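You operate a simulated robot arm through the tools that you are given. There is no shell and no other tool. Be economical: measure what you need, move in short steps, check, and stop when the job is done.

You run a simulated robot arm. Do the job below in one go: nothing can be reset, and whatever is moved stays where it is left.

JOB
Fit tube F9 in the dock and flush it with 2 strokes of the green pump.
Fine: shut the line valve before the old tube comes out; old tube in the USED tray beside the drip tray; valve open again. Where these are worked on the way, their far stop is far enough and under half their travel is too little: line valve.

The check looks at the end state, three seconds after you hand in, the way a careful person would. Anything else that was tipped, shoved, dropped, spilled or broken makes it a failure.

ROBOT AND FRAMES
A 7-joint arm with a two-finger gripper, on a carriage that runs on a rail from [19, 1142] to [-21, -1237] (x, y) and turns from -158 to 174 degrees about z. Base frame: it is fixed where the carriage stands at the start and does not move with it; the origin is on the floor, on the carriage's upright axis, x ahead of it, y to its left, z up; the surface under the hand at the start is at about z = 850. Units: mm, degrees, N and s.
Its first joint turns from -149.0 to 149.0 degrees. Places, roughly: bed of the tube dock [600, 200, 900]; filler spout [500, 100, 1000]; green hand pump [500, 100, 1100]; inside of the used tray [400, 0, 900]; line valve [700, 200, 900]; neck latch [600, 0, 900]; water dispenser [500, 100, 900]. Payload 2.45 kg.
Tool frame: the origin (TCP) lies between the finger pads and is the grasp point; the fingertips stand 26 mm ahead of it; z points along the fingers, y is the line along which they close. Largest opening 96 mm; the body of the gripper starts 69 mm behind the TCP.
Orientation is that of the tool frame in the base frame, as a unit quaternion [x, y, z, w]. With the fingers straight down and closing along the base's y, the tool's x points along the base's -x, its y along +y and its z along -z.

CONTROLS
- The arm moves only by the tool jog_arm. Its argument "steps" is a list of rows, each an object of numbers (a shift or turn left out is 0, a gripper value left out holds the last): "x", "y", "z": the shift along the tool's x, y, z in mm; "ax", "ay", "az": the turn, a rotation vector about the tool's x, y, z in degrees; "claw": the closure in counts, from 0 (fully open) to 255 (shut). In form: [{"x": .., "y": .., "z": .., "ax": .., "ay": .., "az": .., "claw": ..}, ...]. A call has 1 to 20 rows; each row shifts and turns the commanded pose from where the row before left it, along the tool's axes as they then stand. Rows are played at 5 a second. More than 50 mm and 8.6 degrees between two rows, or a gripper value outside its range, and nothing of the call is played. Where a pose cannot be reached the arm comes as near as it can. A force on the tool above 40 N (or 10 N above the force at the start of the call, whichever is more), or a blocked arm, ends the call early, and 0.2 s more pass. Each finger halts on what it meets, pressing with about 44 N; the grip force reading is that of the motor and also rises with nothing between the fingers. The clock runs only during rows and for 0.2 s after the last one: add rows that do not move to give the fingers time. The reply holds the time, the measured pose of the TCP, the force on the tool along the base axes, the opening and the grip force, in the units named above and with some noise, with the torque about the TCP (base axes, N m) and any sound that the robot's microphone picked up, and new pictures: "views" is both (left out), scene, wrist or none.
- Cameras (640 x 400 px; columns grow to the right, rows downward): "scene" is now at [30, 144.5, 1642.7]; the picture's right is [-0.32, -0.95, 0.00], its down [-0.76, 0.26, -0.60] and it looks along [0.57, -0.19, -0.80] (base axes); focal length 249 px, centre (320, 200). "wrist" rides on the gripper at [82, 3, -98] in the tool frame; the picture's right is [-0.04, 1.00, 0.00], its down [-0.73, -0.03, -0.68] and it looks along [-0.68, -0.03, 0.73] (tool axes); focal length 256 px, centre (320, 200). There is no depth. A picture from a camera that has moved, and an enlarged one, comes with that camera's place and axes in the base frame and with its lens. The place of the scene camera against the robot may be out by one fixed shift of up to 12 mm in any direction.
- move_column(by): slides the trunk up (or, below 0, down) by that many mm; the arm and the scene camera ride with it, the base frame stays. It gives what a move gives, with no picture.
- base_move(legs): drives the robot by 1 to 6 legs, each [ahead, left, turn to the left] in mm, mm and degrees, along the robot's own axes; the way and the turn of a leg run together, so that a leg with both is an arc; at most 1500 mm and 180 degrees a leg. The arm and the cameras ride along, it lands a little off, and it stops where it bumps. It keeps to its track: a leg is cut to what the track allows. It gives what a move gives, and a new picture of the scene camera.
- pan_tilt(pan, tilt): turns the head with the scene camera to pan (to the left, within 155 degrees either way) and tilt (down, from -29 to 69), counted from straight ahead of the robot. It gives what a move gives, and a new picture of the scene camera.
- enlarge(camera, box): a new picture of the part [left, top, right, bottom] of that camera's present view, enlarged. It takes no simulated time.
- hand_in(): hands the job in; it is judged then, once.

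Go step by step. Nothing tells you exact positions but the pictures and the camera data: compare them with the known pose of the tool, close in by small moves and look again before you grip or let go. The budget is 120 turns and 260 pictures, counting those below and the enlarged ones. Unless the task says otherwise, let go and move clear before handing in, and close with one line.

The tools are called by a JSON object that holds its "op" and its "data". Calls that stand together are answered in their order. jog_arm: Moves the arm, as the interface text tells. Its arguments: {"type":"object","properties":{"steps":{"type":"array","items":{"type":"object","properties":{"x":{"type":"number"},"y":{"type":"number"},"z":{"type":"number"},"ax":{"type":"number"},"ay":{"type":"number"},"az":{"type":"number"},"claw":{"type":"number"}}}},"views":{"type":"string","enum":["both","scene","wrist","none"]}},"required":["steps"]} The other tools are called the same way: move_column (by) slides the trunk up or down; base_move (legs) drives the base; pan_tilt (pan, tilt) turns the head that bears the scene camera; enlarge (camera, box) takes an enlarged picture of a part of a camera's view; hand_in () hands the job in.

At the start:

```text
clock: 0.0
eef_pos: [622.5, 219.5, 1000.2]
tcp_rot: [0.001, 1.0, 0.0, 0.0]
wrist_force: [-0.8, 0.3, 0.4]
wrist_torque: [-0.02, -0.03, 0.0]
finger_gap: 95.9
gripper_force: 0.0
trunk travel left (down, up): [-650.0, 60.0]
robot x, y, heading: [-2.5, -0.6, -0.1]
head pan, tilt: [-18.8, 53.0]
```

scene: 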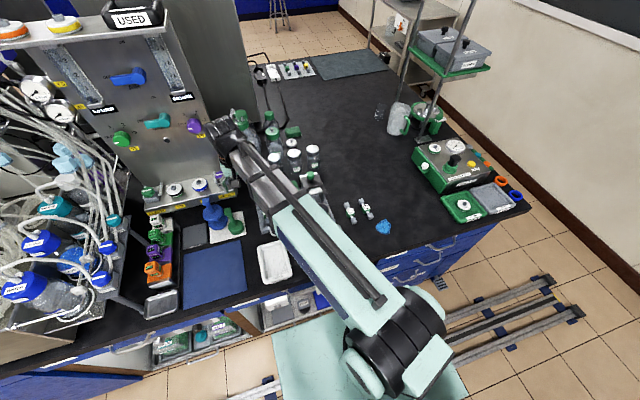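
wrist: 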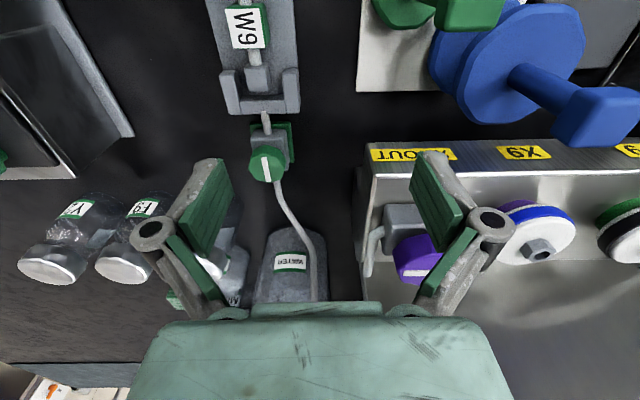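

I see a crowded bench with a dock holding a tube in front of the gripper. I'll enlarge the views to find the tubes, valve, latch, pump and tray.

{"op": "enlarge", "data": {"camera": "scene", "box": [60, 60, 260, 200]}}

{"op": "enlarge", "data": {"camera": "scene", "box": [120, 160, 420, 330]}}

{"op": "enlarge", "data": {"camera": "wrist", "box": [160, 0, 640, 300]}}

```text
2.86 times, centred on (160, 130) of scene
camera zoom: at [30.0, 144.5, 1642.7], right [-0.32, -0.95, 0.0], down [-0.76, 0.26, -0.6], along [0.57, -0.19, -0.8], focal length 712 px, centre (777, 400)
```

zoom: 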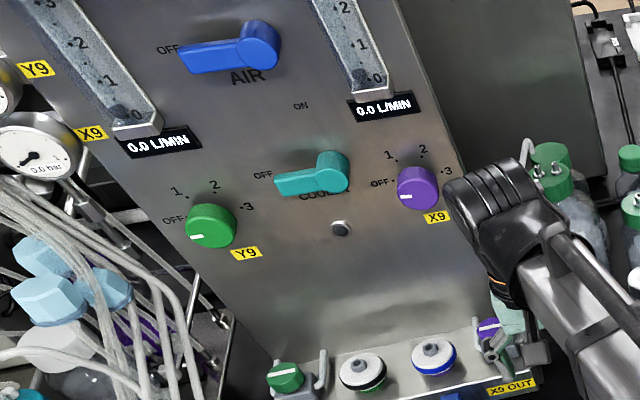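

```text
2.13 times, centred on (270, 245) of scene
camera zoom: at [30.0, 144.5, 1642.7], right [-0.32, -0.95, 0.0], down [-0.76, 0.26, -0.6], along [0.57, -0.19, -0.8], focal length 532 px, centre (427, 104)
```

zoom: 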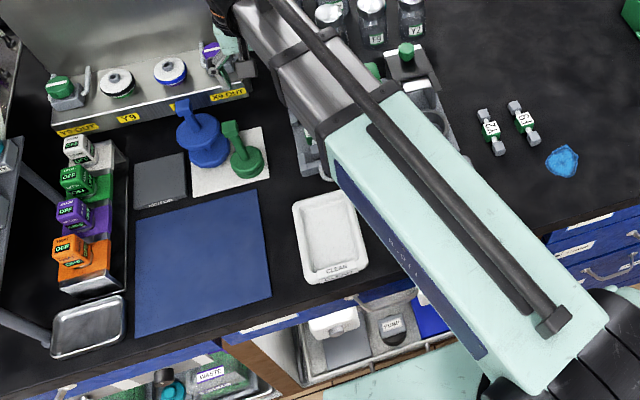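

```text
1.33 times, centred on (400, 150) of wrist
camera zoom: at [540.7, 222.4, 1100.0], right [0.04, 1.0, 0.0], down [0.73, -0.03, 0.68], along [0.68, -0.03, -0.73], focal length 341 px, centre (213, 267)
```

zoom: 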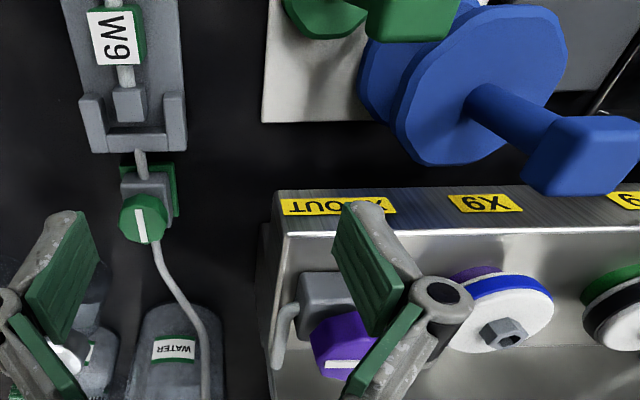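

The arm hides the dock area in the scene view. I'll raise the hand and swing it to the right to see the dock, dispenser and trays.

{"op": "jog_arm", "data": {"steps": [{"z": -40}, {"z": -40}, {"z": -40}, {"z": -40}, {"z": -40}], "views": "wrist"}}

```text
clock: 1.2
eef_pos: [618.7, 217.0, 1197.6]
tcp_rot: [0.0, 1.0, 0.0, 0.0]
wrist_force: [0.9, -0.1, 0.8]
wrist_torque: [-0.01, -0.01, -0.03]
finger_gap: 96.0
gripper_force: 0.1
trunk travel left (down, up): [-650.0, 60.0]
robot x, y, heading: [3.3, -0.6, -0.1]
head pan, tilt: [-18.8, 53.0]
camera wrist: at [537.9, 221.0, 1297.0], right [0.04, 1.0, 0.0], down [0.73, -0.03, 0.68], along [0.68, -0.03, -0.73], focal length 256 px, centre (320, 200)
```

wrist: 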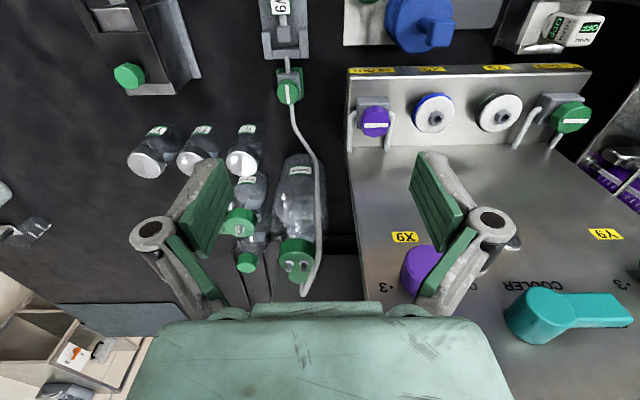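

The dock is at about [575,165] with the line valve beyond it. I'll swing the hand right to uncover the scene.

{"op": "jog_arm", "data": {"steps": [{"y": -45}, {"y": -45}, {"y": -45}, {"y": -45}, {"y": -45}, {"y": -45}, {"y": -45}, {"y": -45}, {"y": -45}, {"y": -45}, {"y": -45}], "views": "both"}}

```text
clock: 3.6
eef_pos: [621.6, -278.7, 1197.7]
tcp_rot: [0.0, 1.0, 0.0, 0.0]
wrist_force: [-0.3, -0.5, 0.5]
wrist_torque: [-0.01, -0.02, -0.01]
finger_gap: 95.9
gripper_force: 0.0
trunk travel left (down, up): [-650.0, 60.0]
robot x, y, heading: [-1.5, -5.7, 0.3]
head pan, tilt: [-18.8, 53.0]
camera scene: at [30.1, 144.2, 1642.8], right [-0.32, -0.95, 0.0], down [-0.76, 0.26, -0.6], along [0.57, -0.19, -0.8], focal length 249 px, centre (320, 200)
camera wrist: at [540.3, -275.6, 1298.0], right [0.04, 1.0, 0.0], down [0.73, -0.03, 0.68], along [0.68, -0.03, -0.73], focal length 256 px, centre (320, 200)
```

scene: 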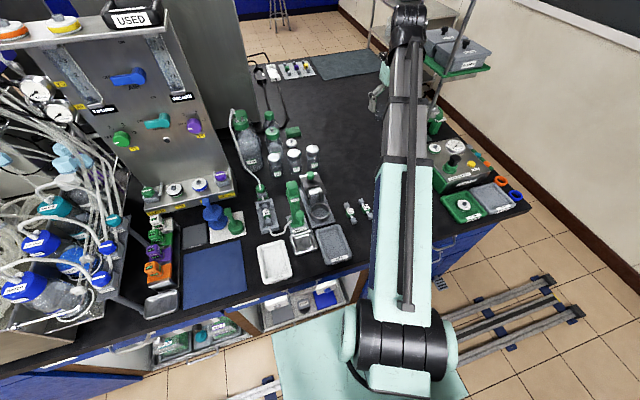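
wrist: 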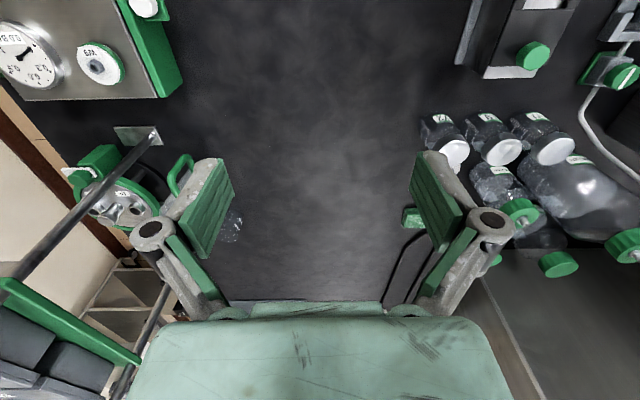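

{"op": "enlarge", "data": {"camera": "scene", "box": [225, 100, 385, 200]}}

{"op": "enlarge", "data": {"camera": "scene", "box": [240, 170, 400, 290]}}

```text
4.00 times, centred on (305, 150) of scene
camera zoom: at [30.1, 144.2, 1642.8], right [-0.32, -0.95, 0.0], down [-0.76, 0.26, -0.6], along [0.57, -0.19, -0.8], focal length 997 px, centre (380, 400)
```

zoom: 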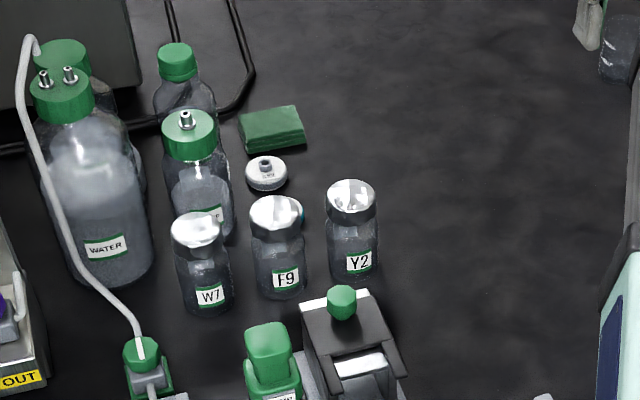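

```text
3.33 times, centred on (320, 230) of scene
camera zoom: at [30.1, 144.2, 1642.8], right [-0.32, -0.95, 0.0], down [-0.76, 0.26, -0.6], along [0.57, -0.19, -0.8], focal length 831 px, centre (320, 100)
```

zoom: 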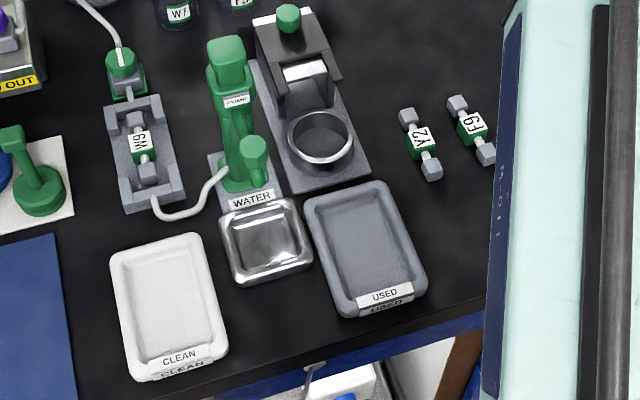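

The layout is clear: the dock holds W9 at ~[575,165], the valve is behind it, the dispenser with green pump is at ~[490,80], the USED tray at ~[386,-22], and the loose tubes Y2 and F9 at ~[498,-195]. The USED tray is too near for this stand, so I'll drive left along the rail, keeping everything in reach.

{"op": "base_move", "data": {"legs": [[0, 390, 0]]}}

```text
clock: 6.1
eef_pos: [629.3, 122.9, 1198.8]
tcp_rot: [-0.001, 1.0, 0.0, 0.0]
wrist_force: [0.7, 0.1, 0.4]
wrist_torque: [0.01, -0.01, -0.03]
finger_gap: 95.9
gripper_force: 0.0
trunk travel left (down, up): [-650.0, 60.0]
robot x, y, heading: [5.5, 399.9, 0.1]
head pan, tilt: [-18.8, 53.0]
camera scene: at [36.3, 543.9, 1642.7], right [-0.32, -0.95, 0.0], down [-0.76, 0.26, -0.6], along [0.57, -0.19, -0.8], focal length 249 px, centre (320, 200)
```

scene: 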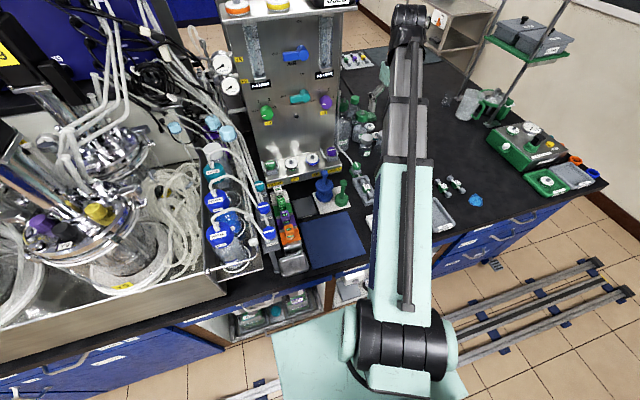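

Next I lower toward the line valve for a close wrist view, and pan the head to keep the dock in sight.

{"op": "jog_arm", "data": {"steps": [{"y": 21, "x": 15}, {"y": 21, "x": 15}, {"z": 40}, {"z": 40}, {"z": 40}], "views": "wrist"}}

{"op": "pan_tilt", "data": {"pan": -40, "tilt": 45}}

```text
clock: 7.3
eef_pos: [596.5, 166.7, 1078.5]
tcp_rot: [0.0, 1.0, 0.001, 0.0]
wrist_force: [0.0, 0.0, 0.0]
wrist_torque: [-0.01, -0.05, 0.01]
finger_gap: 96.0
gripper_force: 0.1
trunk travel left (down, up): [-650.0, 60.0]
robot x, y, heading: [8.2, 395.4, 0.1]
head pan, tilt: [-18.8, 53.0]
camera wrist: at [515.1, 168.3, 1178.3], right [0.04, 1.0, 0.0], down [0.73, -0.03, 0.68], along [0.68, -0.03, -0.73], focal length 256 px, centre (320, 200)
```

wrist: 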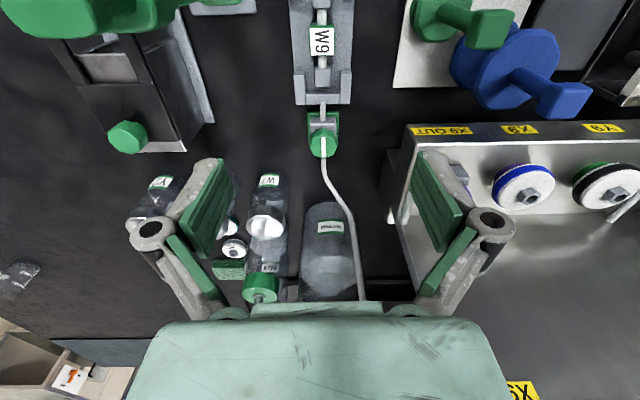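

```text
clock: 8.1
eef_pos: [597.3, 164.7, 1078.5]
tcp_rot: [-0.001, 1.0, -0.001, 0.0]
wrist_force: [-0.6, 0.6, -0.4]
wrist_torque: [0.01, 0.0, 0.01]
finger_gap: 96.0
gripper_force: 0.0
trunk travel left (down, up): [-650.0, 60.0]
robot x, y, heading: [6.4, 402.2, 0.0]
head pan, tilt: [-40.0, 45.0]
camera scene: at [28.6, 515.3, 1653.6], right [-0.64, -0.77, 0.0], down [-0.54, 0.45, -0.71], along [0.54, -0.45, -0.71], focal length 249 px, centre (320, 200)
```

scene: 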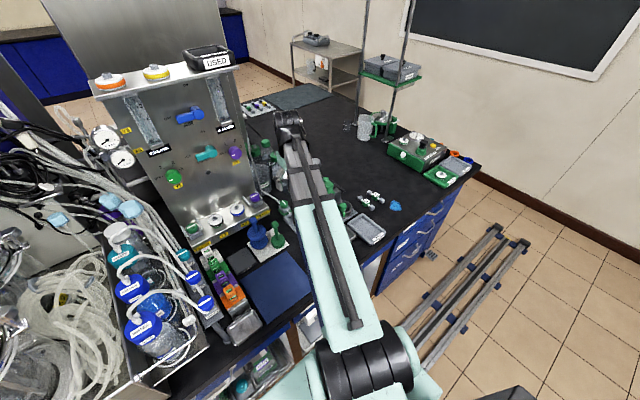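

{"op": "enlarge", "data": {"camera": "wrist", "box": [260, 0, 420, 170]}}

{"op": "enlarge", "data": {"camera": "wrist", "box": [0, 0, 260, 170]}}

```text
2.35 times, centred on (340, 85) of wrist
camera zoom: at [515.3, 168.2, 1178.8], right [0.04, 1.0, 0.0], down [0.73, -0.03, 0.68], along [0.68, -0.03, -0.73], focal length 602 px, centre (273, 471)
```

zoom: 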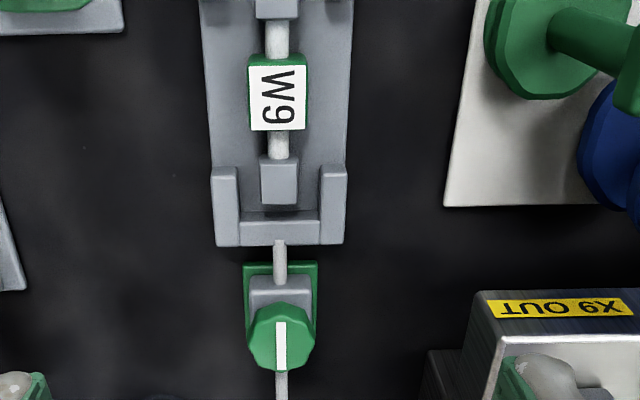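

```text
2.35 times, centred on (130, 85) of wrist
camera zoom: at [515.3, 168.2, 1178.8], right [0.04, 1.0, 0.0], down [0.73, -0.03, 0.68], along [0.68, -0.03, -0.73], focal length 602 px, centre (767, 471)
```

zoom: 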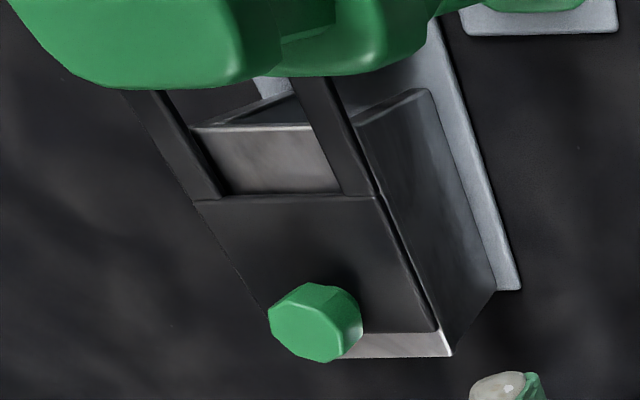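

The valve knob's top is at about [688,163,888], octagonal and ~33 mm wide, with the pointer along the line (open). I'll come down closer to see the hose and knob height before gripping.

{"op": "jog_arm", "data": {"steps": [{"x": -15, "z": 35}, {"x": -15, "z": 35}, {"x": -15, "z": 30}], "views": "wrist"}}

{"op": "enlarge", "data": {"camera": "wrist", "box": [220, 80, 440, 310]}}

```text
clock: 8.9
eef_pos: [643.9, 164.0, 977.8]
tcp_rot: [-0.001, 1.0, 0.0, 0.0]
wrist_force: [0.3, -0.1, 0.9]
wrist_torque: [-0.04, 0.01, -0.01]
finger_gap: 95.8
gripper_force: 0.0
trunk travel left (down, up): [-650.0, 60.0]
robot x, y, heading: [7.8, 395.5, 0.3]
head pan, tilt: [-40.0, 45.0]
camera wrist: at [563.0, 167.6, 1078.0], right [0.04, 1.0, 0.0], down [0.73, -0.03, 0.68], along [0.68, -0.03, -0.73], focal length 256 px, centre (320, 200)
```

wrist: 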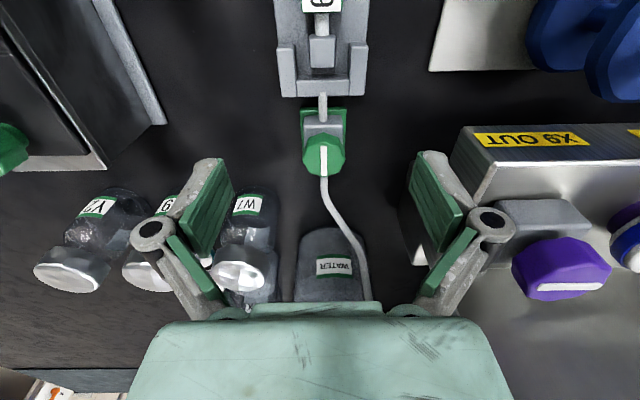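

```text
1.74 times, centred on (330, 195) of wrist
camera zoom: at [563.0, 167.6, 1078.0], right [0.04, 1.0, 0.0], down [0.73, -0.03, 0.68], along [0.68, -0.03, -0.73], focal length 445 px, centre (303, 209)
```

zoom: 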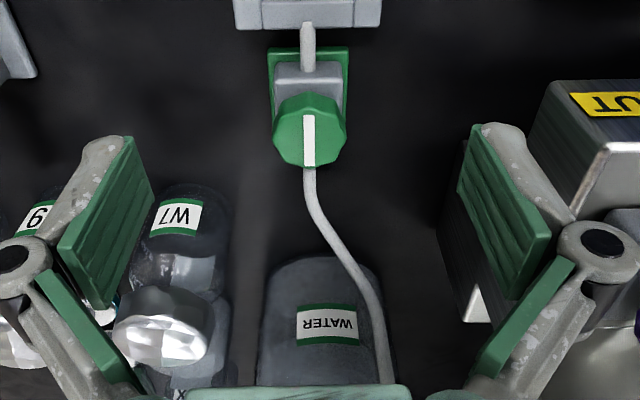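

The knob is confirmed at about [687,165,888]. I narrow the jaws and descend around it.

{"op": "jog_arm", "data": {"steps": [{"x": -22, "claw": 80}, {"x": -21, "y": 1}, {"z": 30}, {"z": 30}, {"z": 24}, {}], "views": "wrist"}}

```text
clock: 10.3
eef_pos: [682.9, 167.0, 892.4]
tcp_rot: [-0.001, 1.0, 0.0, 0.0]
wrist_force: [-1.1, 0.0, 0.5]
wrist_torque: [-0.04, 0.0, 0.0]
finger_gap: 65.6
gripper_force: 0.0
trunk travel left (down, up): [-650.0, 60.0]
robot x, y, heading: [8.5, 399.8, 0.1]
head pan, tilt: [-40.0, 45.0]
camera wrist: at [602.0, 170.1, 992.9], right [0.04, 1.0, 0.0], down [0.73, -0.03, 0.68], along [0.68, -0.03, -0.73], focal length 256 px, centre (320, 200)
```

wrist: 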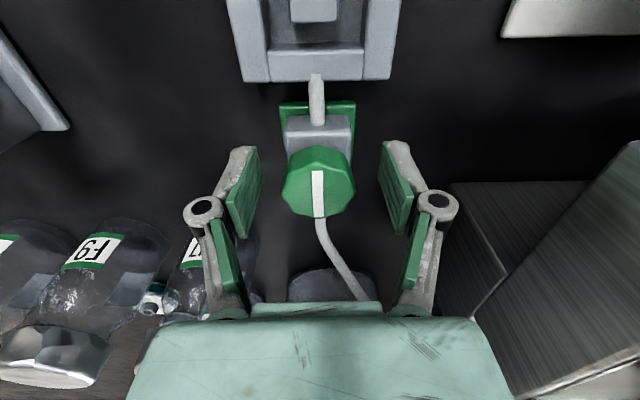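

Jaws straddle the knob. I'll close, then turn clockwise (seen from above) in small steps and watch the torque.

{"op": "jog_arm", "data": {"steps": [{"x": -4, "claw": 80}, {"claw": 255}, {}, {}, {"az": 7}, {"az": 7}, {"az": 7}], "views": "wrist"}}

```text
clock: 11.9
eef_pos: [693.3, 164.3, 894.0]
tcp_rot: [0.179, 0.984, -0.001, 0.003]
wrist_force: [23.7, -19.3, -2.1]
wrist_torque: [-0.35, -0.01, 2.73]
finger_gap: 40.0
gripper_force: 45.1
trunk travel left (down, up): [-650.0, 60.0]
robot x, y, heading: [6.5, 396.7, 0.1]
head pan, tilt: [-40.0, 45.0]
camera wrist: at [618.5, 196.2, 992.8], right [0.39, 0.92, 0.0], down [0.67, -0.29, 0.68], along [0.63, -0.27, -0.73], focal length 256 px, centre (320, 200)
```

wrist: 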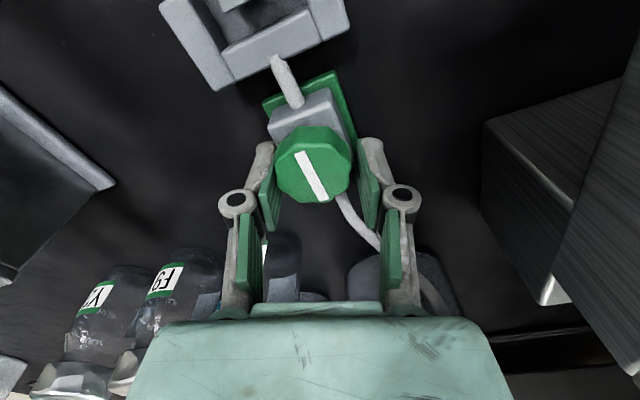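

The knob did not move clockwise: it's against its stop. I'll open slightly, return, regrip, and turn the other way.

{"op": "jog_arm", "data": {"steps": [{"az": -7}, {"az": -7}, {"az": -7}, {"claw": 80}, {}, {"claw": 255}, {}, {}, {"az": -7}, {"az": -7}, {"az": -7}], "views": "wrist"}}

```text
clock: 14.3
eef_pos: [694.8, 169.2, 894.0]
tcp_rot: [-0.183, 0.983, 0.0, 0.002]
wrist_force: [20.5, 7.0, -0.6]
wrist_torque: [0.12, -0.39, -2.71]
finger_gap: 40.8
gripper_force: 44.4
trunk travel left (down, up): [-650.0, 60.0]
robot x, y, heading: [7.8, 396.8, 0.2]
head pan, tilt: [-40.0, 45.0]
camera wrist: at [616.7, 141.9, 993.6], right [-0.32, 0.95, 0.0], down [0.69, 0.23, 0.68], along [0.65, 0.22, -0.73], focal length 256 px, centre (320, 200)
```

wrist: 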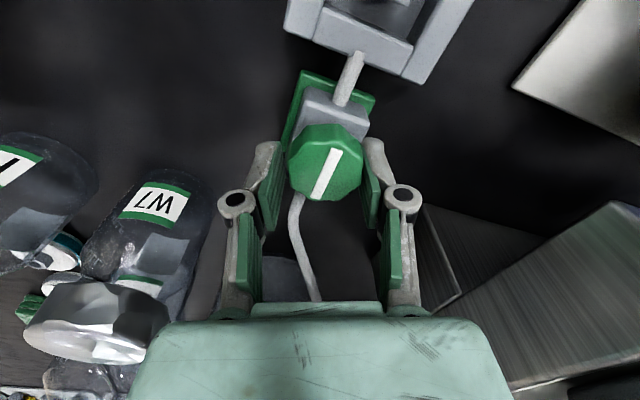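

{"op": "enlarge", "data": {"camera": "wrist", "box": [220, 50, 440, 240]}}

```text
2.11 times, centred on (330, 145) of wrist
camera zoom: at [616.7, 141.9, 993.6], right [-0.32, 0.95, 0.0], down [0.69, 0.23, 0.68], along [0.65, 0.22, -0.73], focal length 539 px, centre (299, 316)
```

zoom: 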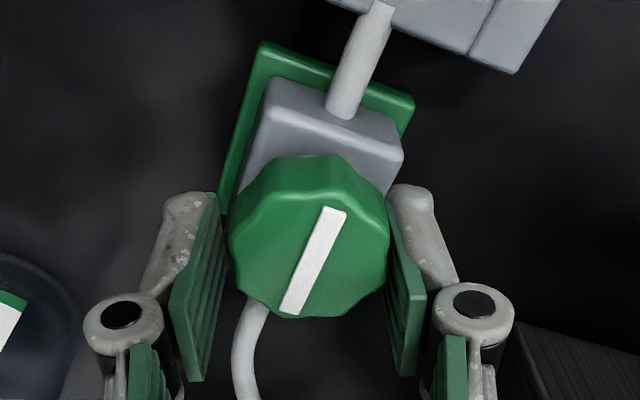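

The fingertips may be clamping the valve body under the knob. I'll regrip higher, only on the knob, and compare the gap.

{"op": "jog_arm", "data": {"steps": [{"claw": 80}, {}, {"az": 7}, {"az": 7}, {"az": 7, "z": -9}, {"claw": 255}, {}, {}], "views": "wrist"}}

```text
clock: 16.1
eef_pos: [691.4, 166.5, 903.3]
tcp_rot: [0.0, 1.0, 0.0, 0.001]
wrist_force: [3.4, 1.7, 13.6]
wrist_torque: [0.14, 0.3, -1.35]
finger_gap: 33.4
gripper_force: 44.9
trunk travel left (down, up): [-650.0, 60.0]
robot x, y, heading: [5.4, 399.8, 0.1]
head pan, tilt: [-40.0, 45.0]
camera wrist: at [609.1, 169.3, 1003.9], right [0.04, 1.0, 0.0], down [0.73, -0.03, 0.68], along [0.68, -0.03, -0.73], focal length 256 px, centre (320, 200)
```

wrist: 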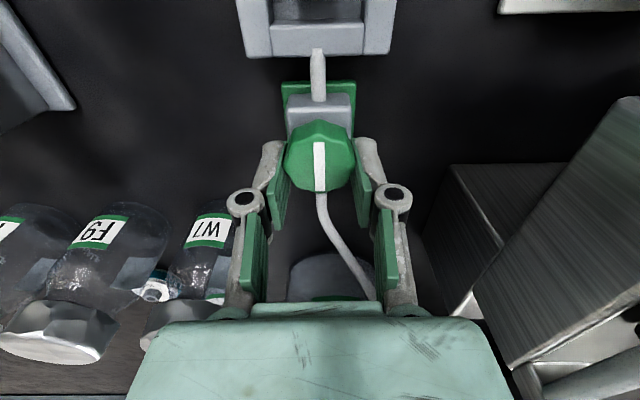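

Gap is now 33 mm, so it was the body before. Now I turn the knob itself.

{"op": "jog_arm", "data": {"steps": [{"az": 6}, {"az": 6}, {"az": 6}], "views": "wrist"}}

```text
clock: 17.0
eef_pos: [688.8, 164.6, 905.4]
tcp_rot: [0.153, 0.988, -0.002, 0.002]
wrist_force: [-3.7, -0.8, 19.2]
wrist_torque: [0.26, 0.32, 0.02]
finger_gap: 33.2
gripper_force: 44.9
trunk travel left (down, up): [-650.0, 60.0]
robot x, y, heading: [7.5, 398.0, -0.2]
head pan, tilt: [-40.0, 45.0]
stopped in row 3: the force on the tool passed its limit at 44 N (the readings are from after the stop); the commanded pose is now the measured one
camera wrist: at [611.9, 192.2, 1005.5], right [0.34, 0.94, 0.0], down [0.69, -0.25, 0.68], along [0.64, -0.24, -0.73], focal length 256 px, centre (320, 200)
```

wrist: 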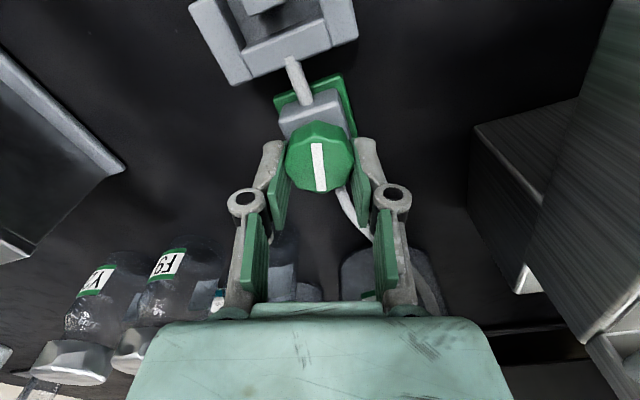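

The knob turns clockwise. There's an upward push on the fingers, so I ease up 2 mm while continuing.

{"op": "jog_arm", "data": {"steps": [{"z": -2}, {"az": 5}, {"az": 5}, {"az": 5}, {"az": 5}, {"az": 5}], "views": "wrist"}}

```text
clock: 18.4
eef_pos: [687.6, 160.9, 906.7]
tcp_rot: [0.365, 0.931, -0.003, -0.001]
wrist_force: [-28.4, -20.4, -12.6]
wrist_torque: [0.5, 0.1, 0.35]
finger_gap: 32.9
gripper_force: 44.7
trunk travel left (down, up): [-650.0, 60.0]
robot x, y, heading: [8.9, 400.4, -0.1]
head pan, tilt: [-40.0, 45.0]
camera wrist: at [630.1, 219.3, 1005.8], right [0.71, 0.7, -0.01], down [0.52, -0.52, 0.68], along [0.48, -0.49, -0.73], focal length 256 px, centre (320, 200)
```

wrist: 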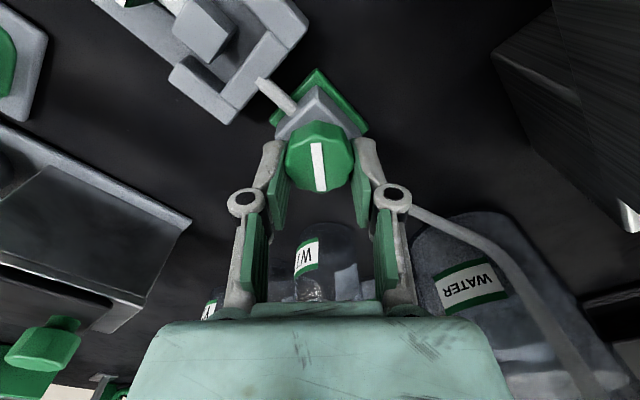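

The knob has turned ~43°. A finger is nearing the hose, so I'll release, lift, turn back and regrip for the second half.

{"op": "jog_arm", "data": {"steps": [{"claw": 132}, {}, {"z": -18}, {"az": -8}, {"az": -8}, {"az": -8}, {"az": -8}, {"az": -8}, {"az": -8}], "views": "wrist"}}

```text
clock: 20.4
eef_pos: [690.8, 164.9, 923.3]
tcp_rot: [-0.048, 0.999, -0.002, 0.001]
wrist_force: [-0.1, -1.0, 0.4]
wrist_torque: [-0.01, 0.0, -0.03]
finger_gap: 46.4
gripper_force: 0.1
trunk travel left (down, up): [-650.0, 60.0]
robot x, y, heading: [5.9, 399.1, -0.1]
head pan, tilt: [-40.0, 45.0]
camera wrist: at [609.0, 159.9, 1023.3], right [-0.06, 1.0, 0.0], down [0.73, 0.04, 0.68], along [0.68, 0.04, -0.73], focal length 256 px, centre (320, 200)
```

wrist: 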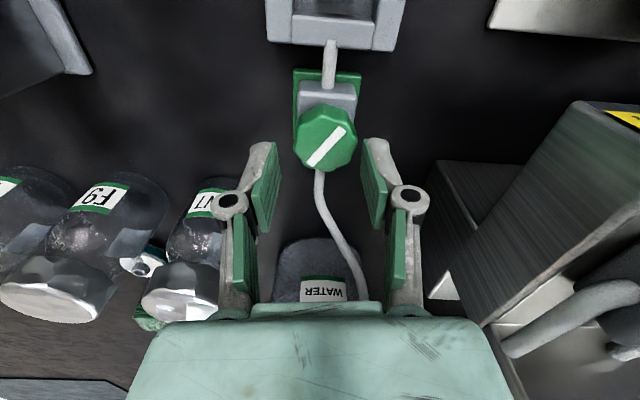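

{"op": "jog_arm", "data": {"steps": [{"x": 4, "y": 2, "az": 3}, {"z": 17}, {"claw": 255}, {}, {}, {"az": 6}, {"az": 6}, {"az": 6}, {"az": 6}, {"az": 6}], "views": "wrist"}}

```text
clock: 22.6
eef_pos: [686.7, 162.8, 906.6]
tcp_rot: [0.241, 0.97, -0.003, 0.002]
wrist_force: [0.1, -17.0, 5.2]
wrist_torque: [-0.31, 0.29, 0.05]
finger_gap: 32.8
gripper_force: 45.5
trunk travel left (down, up): [-650.0, 60.0]
robot x, y, heading: [9.0, 396.6, -0.0]
head pan, tilt: [-40.0, 45.0]
camera wrist: at [615.6, 205.2, 1006.5], right [0.5, 0.86, 0.0], down [0.63, -0.37, 0.68], along [0.59, -0.35, -0.73], focal length 256 px, centre (320, 200)
```

wrist: 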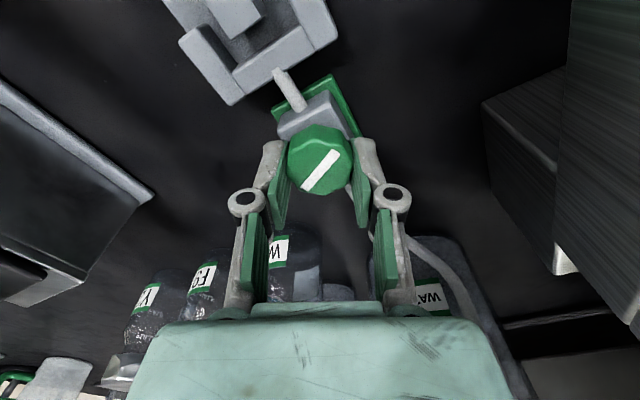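

{"op": "jog_arm", "data": {"steps": [{"y": -1, "az": 5}, {"az": 5}, {"az": 5}, {"az": 4}], "views": "wrist"}}

```text
clock: 23.6
eef_pos: [685.0, 162.6, 906.9]
tcp_rot: [0.397, 0.918, -0.002, 0.001]
wrist_force: [-4.9, -22.7, 4.4]
wrist_torque: [0.13, 0.37, 0.12]
finger_gap: 33.0
gripper_force: 44.8
trunk travel left (down, up): [-650.0, 60.0]
robot x, y, heading: [5.2, 395.6, 0.1]
head pan, tilt: [-40.0, 45.0]
camera wrist: at [631.7, 224.4, 1006.5], right [0.76, 0.65, 0.0], down [0.48, -0.55, 0.68], along [0.44, -0.52, -0.73], focal length 256 px, centre (320, 200)
```

wrist: 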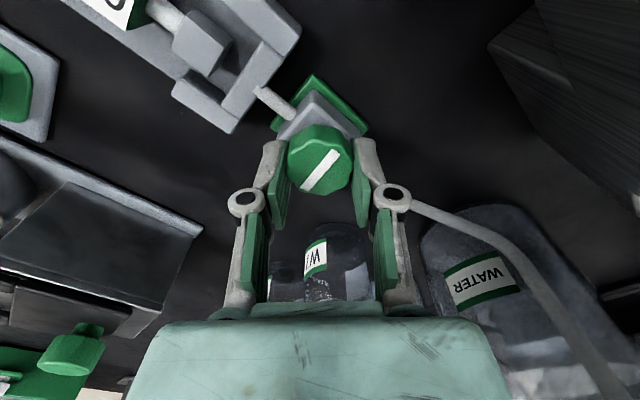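

{"op": "jog_arm", "data": {"steps": [{"az": 4}, {"az": 4}, {}], "views": "wrist"}}

```text
clock: 24.4
eef_pos: [683.6, 161.9, 905.9]
tcp_rot: [0.46, 0.888, -0.003, 0.002]
wrist_force: [-11.8, -24.2, 2.6]
wrist_torque: [-0.24, 0.17, 0.54]
finger_gap: 32.6
gripper_force: 45.1
trunk travel left (down, up): [-650.0, 60.0]
robot x, y, heading: [7.8, 400.4, -0.1]
head pan, tilt: [-40.0, 45.0]
camera wrist: at [640.1, 231.0, 1006.4], right [0.84, 0.54, 0.0], down [0.4, -0.61, 0.68], along [0.37, -0.57, -0.73], focal length 256 px, centre (320, 200)
```

wrist: 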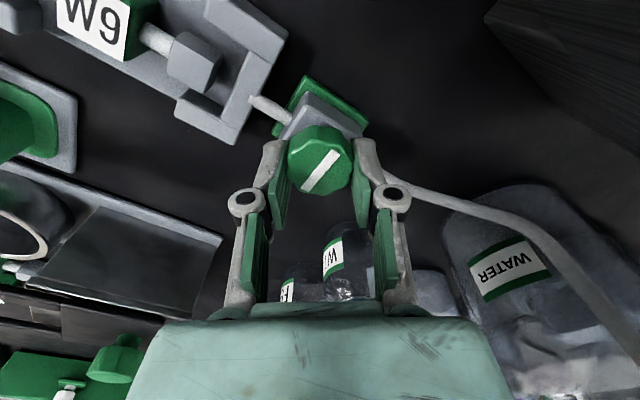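

The pointer is now square to the line and torque is rising, so the valve is at its stop: shut. I release, lift and back off to view the dock.

{"op": "jog_arm", "data": {"steps": [{"claw": 132}, {}, {"z": -30}, {"z": -30, "az": -8}, {"z": -30, "az": -8}, {"z": -10, "az": -8}, {"az": -8}, {"az": -8}, {"az": -8}, {"az": -7, "claw": 0}], "views": "none"}}

{"op": "jog_arm", "data": {"steps": [{"x": 30}, {"x": 30}, {"x": 30}, {"x": 30}, {"x": 20}], "views": "wrist"}}

```text
clock: 26.6
eef_pos: [685.6, 165.9, 1005.5]
tcp_rot: [-0.004, 1.0, -0.002, 0.001]
wrist_force: [-1.0, -0.9, 0.6]
wrist_torque: [-0.01, 0.04, 0.04]
finger_gap: 95.9
gripper_force: 0.0
trunk travel left (down, up): [-650.0, 60.0]
robot x, y, heading: [7.3, 396.5, -0.0]
head pan, tilt: [-40.0, 45.0]
```

```text
clock: 27.8
eef_pos: [546.0, 162.9, 1008.4]
tcp_rot: [-0.002, 1.0, -0.002, 0.001]
wrist_force: [-0.3, -0.6, 0.2]
wrist_torque: [-0.03, -0.01, -0.03]
finger_gap: 96.1
gripper_force: 0.1
trunk travel left (down, up): [-650.0, 60.0]
robot x, y, heading: [6.7, 399.0, 0.3]
head pan, tilt: [-40.0, 45.0]
camera wrist: at [465.0, 166.2, 1107.7], right [0.03, 1.0, 0.0], down [0.73, -0.02, 0.68], along [0.68, -0.03, -0.73], focal length 256 px, centre (320, 200)
```

wrist: 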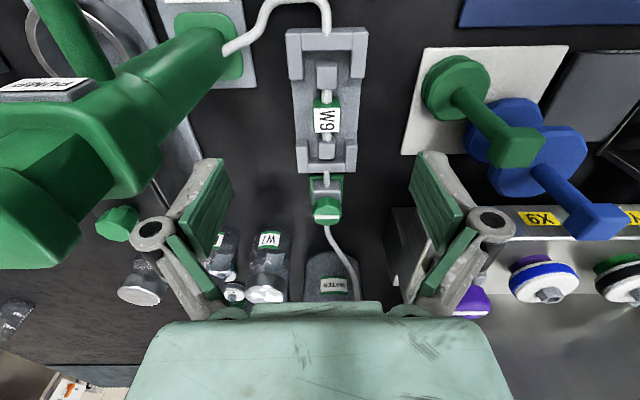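

{"op": "enlarge", "data": {"camera": "wrist", "box": [270, 20, 380, 230]}}

{"op": "enlarge", "data": {"camera": "wrist", "box": [0, 0, 280, 280]}}

```text
1.90 times, centred on (325, 125) of wrist
camera zoom: at [465.0, 166.2, 1107.7], right [0.03, 1.0, 0.0], down [0.73, -0.02, 0.68], along [0.68, -0.03, -0.73], focal length 488 px, centre (310, 343)
```

zoom: 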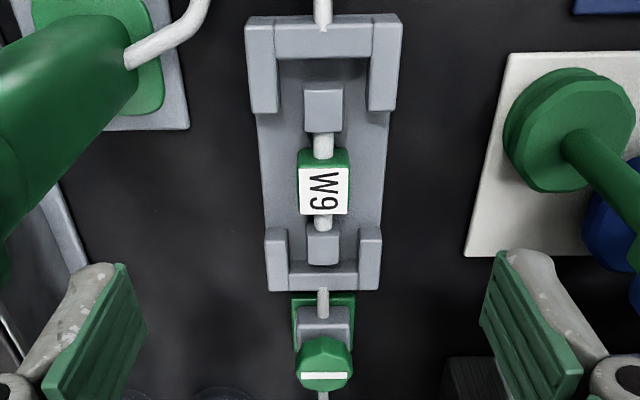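

```text
1.43 times, centred on (140, 140) of wrist
camera zoom: at [465.0, 166.2, 1107.7], right [0.03, 1.0, 0.0], down [0.73, -0.02, 0.68], along [0.68, -0.03, -0.73], focal length 366 px, centre (577, 286)
```

zoom: 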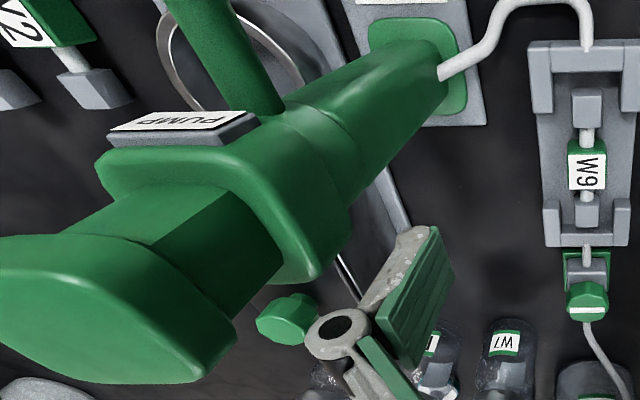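

Valve reads shut (pointer across). W9's body is at about [572,168], label top z≈886. I'll go above it with narrowed jaws and check.

{"op": "jog_arm", "data": {"steps": [{"x": -13, "y": 2, "claw": 110}, {"x": -13, "y": 2}, {"z": 30}, {"z": 30}], "views": "wrist"}}

```text
clock: 28.8
eef_pos: [570.9, 169.0, 948.1]
tcp_rot: [-0.003, 1.0, -0.002, 0.001]
wrist_force: [0.4, -0.2, 0.1]
wrist_torque: [0.03, 0.02, -0.01]
finger_gap: 54.5
gripper_force: 0.0
trunk travel left (down, up): [-650.0, 60.0]
robot x, y, heading: [9.2, 397.2, 0.1]
head pan, tilt: [-40.0, 45.0]
camera wrist: at [490.1, 171.6, 1048.3], right [0.03, 1.0, 0.0], down [0.73, -0.02, 0.68], along [0.68, -0.03, -0.73], focal length 256 px, centre (320, 200)
```

wrist: 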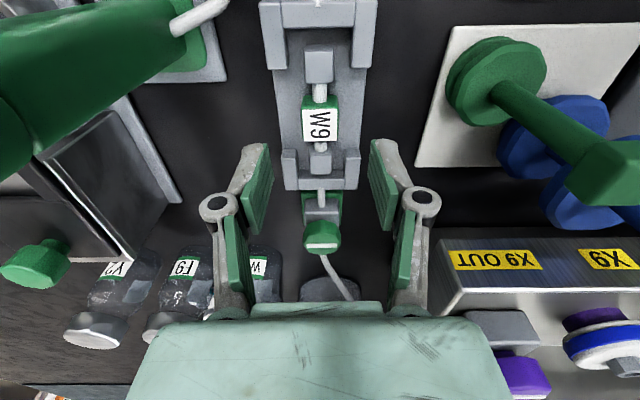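

{"op": "jog_arm", "data": {"steps": [{"y": -1.5, "z": 30}, {"z": 28}, {}], "views": "wrist"}}

```text
clock: 29.6
eef_pos: [572.0, 166.5, 889.8]
tcp_rot: [-0.003, 1.0, -0.001, 0.001]
wrist_force: [-0.3, -0.2, -0.3]
wrist_torque: [-0.03, 0.05, -0.01]
finger_gap: 54.7
gripper_force: 0.2
trunk travel left (down, up): [-650.0, 60.0]
robot x, y, heading: [8.0, 397.3, 0.2]
head pan, tilt: [-40.0, 45.0]
camera wrist: at [490.2, 169.5, 989.6], right [0.03, 1.0, 0.0], down [0.73, -0.02, 0.68], along [0.68, -0.03, -0.73], focal length 256 px, centre (320, 200)
```

wrist: 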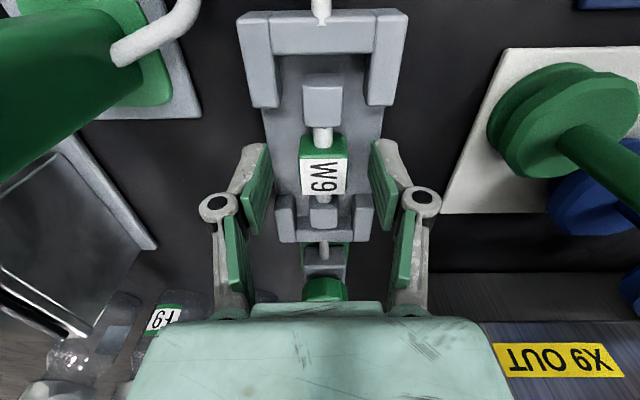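

{"op": "jog_arm", "data": {"steps": [{"x": 2, "z": 1}, {"claw": 255}, {}, {}, {"z": -6}, {"z": -6}], "views": "wrist"}}

```text
clock: 31.0
eef_pos: [568.1, 166.3, 900.6]
tcp_rot: [-0.002, 1.0, -0.002, 0.001]
wrist_force: [0.9, 0.1, 0.3]
wrist_torque: [0.02, 0.04, 0.0]
finger_gap: 24.9
gripper_force: 43.8
trunk travel left (down, up): [-650.0, 60.0]
robot x, y, heading: [4.6, 402.9, 0.2]
head pan, tilt: [-40.0, 45.0]
camera wrist: at [488.1, 169.8, 1000.2], right [0.03, 1.0, 0.0], down [0.73, -0.02, 0.68], along [0.68, -0.03, -0.73], focal length 256 px, centre (320, 200)
```

wrist: 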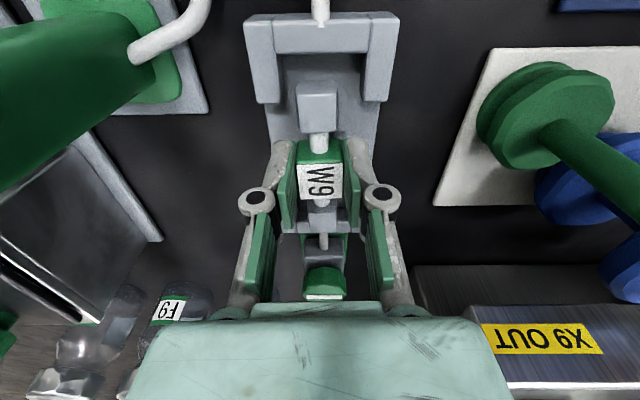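

W9 is held and free of the dock. I'll lift high over the pump and travel to the USED tray at ~[390,-30].

{"op": "jog_arm", "data": {"steps": [{"z": -45}, {"z": -45}, {"z": -45}, {"z": -45}, {"z": -45}, {"z": -45}, {"z": -15}, {"x": 30, "y": -33}, {"x": 30, "y": -33}, {"x": 30, "y": -33}, {"x": 30, "y": -33}, {"x": 30, "y": -33}, {"x": 28, "y": -31}], "views": "both"}}

```text
clock: 33.8
eef_pos: [388.7, -29.8, 1184.3]
tcp_rot: [-0.003, 1.0, -0.001, 0.001]
wrist_force: [-0.7, -0.9, -0.3]
wrist_torque: [0.02, 0.0, 0.01]
finger_gap: 24.8
gripper_force: 43.8
trunk travel left (down, up): [-650.0, 60.0]
robot x, y, heading: [3.4, 400.7, 0.1]
head pan, tilt: [-40.0, 45.0]
camera scene: at [28.6, 514.8, 1653.7], right [-0.64, -0.77, 0.0], down [-0.54, 0.45, -0.71], along [0.54, -0.45, -0.71], focal length 249 px, centre (320, 200)
camera wrist: at [307.1, -26.7, 1284.5], right [0.03, 1.0, 0.0], down [0.73, -0.02, 0.68], along [0.68, -0.03, -0.73], focal length 256 px, centre (320, 200)
```

scene: 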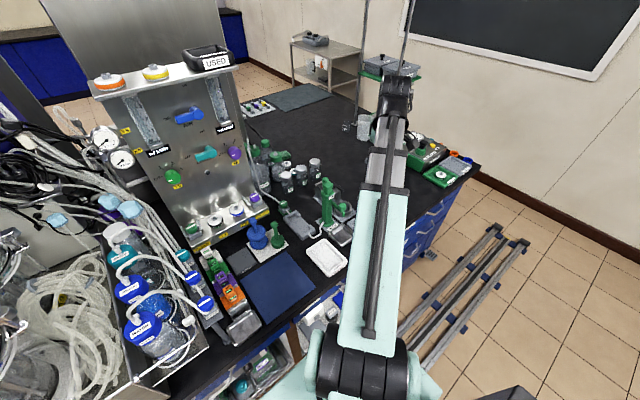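
wrist: 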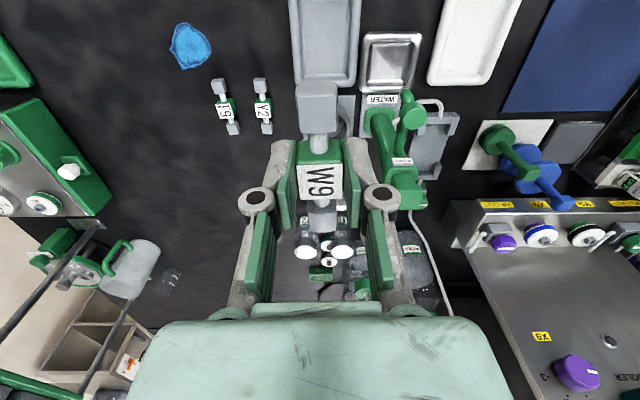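

I'm above the gray USED tray; its centre is about y=-25. I descend and look again.

{"op": "jog_arm", "data": {"steps": [{"y": 4, "z": 45}, {"z": 45}, {"z": 45}, {"z": 45}, {"z": 40}], "views": "both"}}

```text
clock: 35.0
eef_pos: [391.6, -24.4, 968.0]
tcp_rot: [-0.004, 1.0, -0.002, 0.001]
wrist_force: [-0.1, 0.0, -0.9]
wrist_torque: [0.01, 0.01, 0.01]
finger_gap: 24.8
gripper_force: 44.0
trunk travel left (down, up): [-650.0, 60.0]
robot x, y, heading: [6.0, 396.5, 0.4]
head pan, tilt: [-40.0, 45.0]
camera scene: at [28.7, 515.0, 1653.7], right [-0.64, -0.77, 0.0], down [-0.54, 0.45, -0.71], along [0.54, -0.45, -0.71], focal length 249 px, centre (320, 200)
camera wrist: at [309.6, -21.2, 1067.3], right [0.03, 1.0, 0.0], down [0.73, -0.02, 0.68], along [0.68, -0.03, -0.73], focal length 256 px, centre (320, 200)
```

scene: 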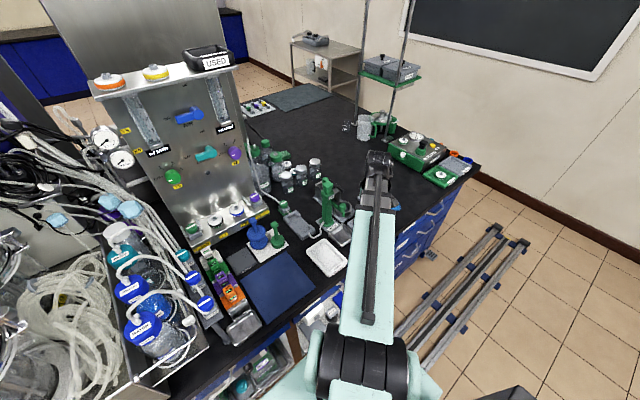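
wrist: 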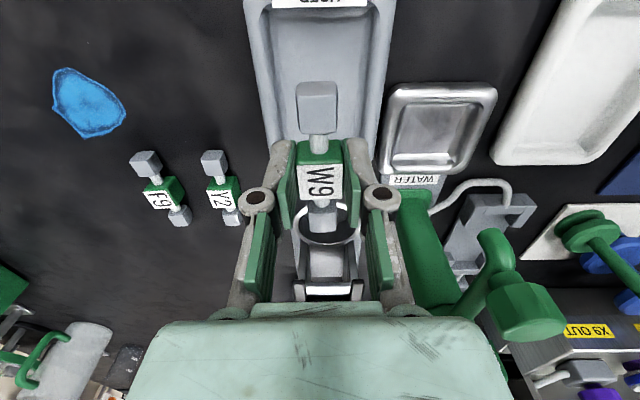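

F9 is clearly the left loose tube; W9 is over the USED tray. I lower it in gently.

{"op": "jog_arm", "data": {"steps": [{"z": 35}, {"z": 30}, {"z": 10}], "views": "wrist"}}

```text
clock: 35.8
eef_pos: [390.0, -25.3, 894.3]
tcp_rot: [-0.003, 1.0, -0.003, 0.002]
wrist_force: [-2.5, 1.2, 22.1]
wrist_torque: [0.04, -1.06, 0.05]
finger_gap: 25.0
gripper_force: 43.8
trunk travel left (down, up): [-650.0, 60.0]
robot x, y, heading: [7.1, 399.6, 0.1]
head pan, tilt: [-40.0, 45.0]
camera wrist: at [309.7, -22.6, 993.8], right [0.03, 1.0, -0.01], down [0.73, -0.02, 0.68], along [0.68, -0.03, -0.73], focal length 256 px, centre (320, 200)
```

wrist: 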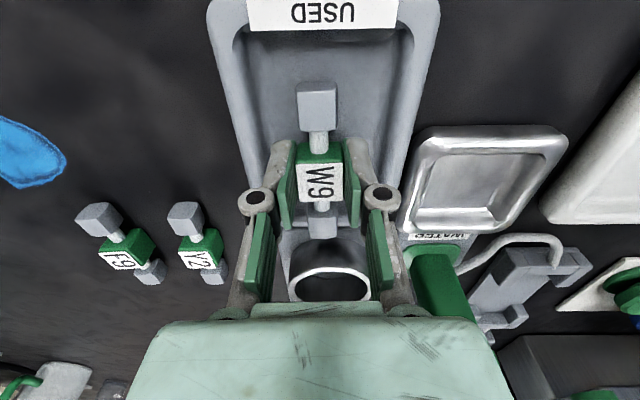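

The front end of the tube touches the far rim. I'll lift, shift 25 mm back, and lower again.

{"op": "jog_arm", "data": {"steps": [{"z": -12}, {"x": 25}, {"z": 10}, {"z": 5}, {"z": 3}], "views": "wrist"}}

```text
clock: 37.0
eef_pos: [366.8, -27.3, 885.9]
tcp_rot: [-0.002, 1.0, -0.002, 0.001]
wrist_force: [9.8, -1.0, 25.7]
wrist_torque: [-0.09, 0.63, -0.07]
finger_gap: 24.6
gripper_force: 44.0
trunk travel left (down, up): [-650.0, 60.0]
robot x, y, heading: [6.0, 398.2, -0.0]
head pan, tilt: [-40.0, 45.0]
camera wrist: at [285.7, -23.3, 984.6], right [0.04, 1.0, -0.01], down [0.73, -0.02, 0.68], along [0.68, -0.03, -0.73], focal length 256 px, centre (320, 200)
```

wrist: 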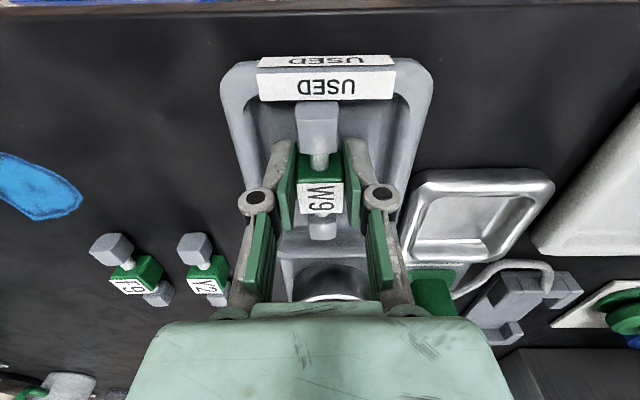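

{"op": "jog_arm", "data": {"steps": [{"z": -8}, {"x": -10}, {"z": 6}, {"z": 4}, {}], "views": "wrist"}}

```text
clock: 38.2
eef_pos: [377.9, -27.8, 883.2]
tcp_rot: [-0.003, 1.0, -0.003, 0.002]
wrist_force: [3.6, -3.1, 22.7]
wrist_torque: [-0.03, -1.28, -0.09]
finger_gap: 24.7
gripper_force: 43.8
trunk travel left (down, up): [-650.0, 60.0]
robot x, y, heading: [9.0, 403.3, -0.1]
head pan, tilt: [-40.0, 45.0]
camera wrist: at [296.1, -23.4, 983.2], right [0.03, 1.0, -0.01], down [0.73, -0.02, 0.68], along [0.68, -0.03, -0.73], focal length 256 px, centre (320, 200)
```

wrist: 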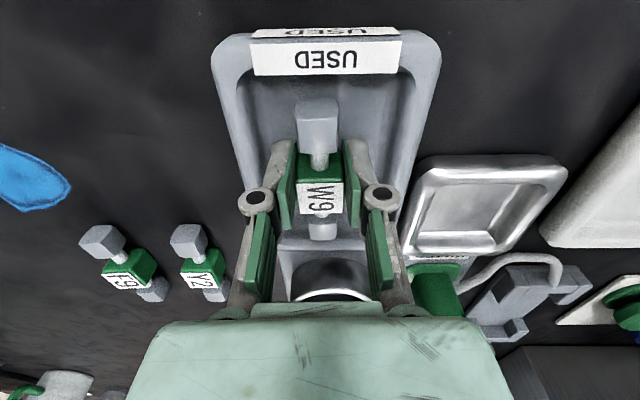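

{"op": "jog_arm", "data": {"steps": [{"z": -6}, {"x": 6}, {"z": 5}, {"z": 3}, {}], "views": "wrist"}}

{"op": "enlarge", "data": {"camera": "wrist", "box": [200, 20, 460, 310]}}

```text
clock: 39.3
eef_pos: [370.9, -25.2, 883.1]
tcp_rot: [-0.003, 1.0, -0.004, 0.003]
wrist_force: [-1.8, 1.6, 26.5]
wrist_torque: [0.35, -0.4, 0.0]
finger_gap: 24.4
gripper_force: 43.8
trunk travel left (down, up): [-650.0, 60.0]
robot x, y, heading: [8.9, 403.7, -0.2]
head pan, tilt: [-40.0, 45.0]
stopped in row 5: the force on the tool passed its limit at 42 N (the readings are from after the stop); the commanded pose is now the measured one
camera wrist: at [289.2, -22.2, 982.7], right [0.04, 1.0, -0.01], down [0.73, -0.02, 0.68], along [0.68, -0.03, -0.73], focal length 256 px, centre (320, 200)
```

wrist: 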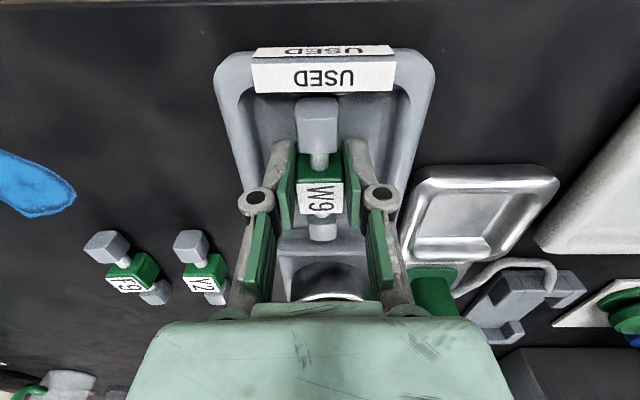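

```text
1.38 times, centred on (330, 165) of wrist
camera zoom: at [289.2, -22.2, 982.7], right [0.04, 1.0, -0.01], down [0.73, -0.02, 0.68], along [0.68, -0.03, -0.73], focal length 353 px, centre (306, 248)
```

zoom: 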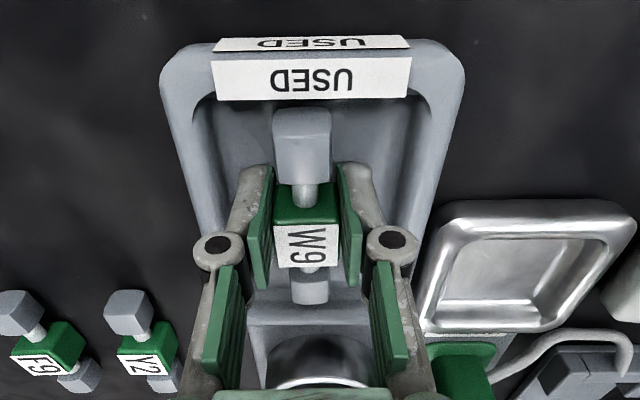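

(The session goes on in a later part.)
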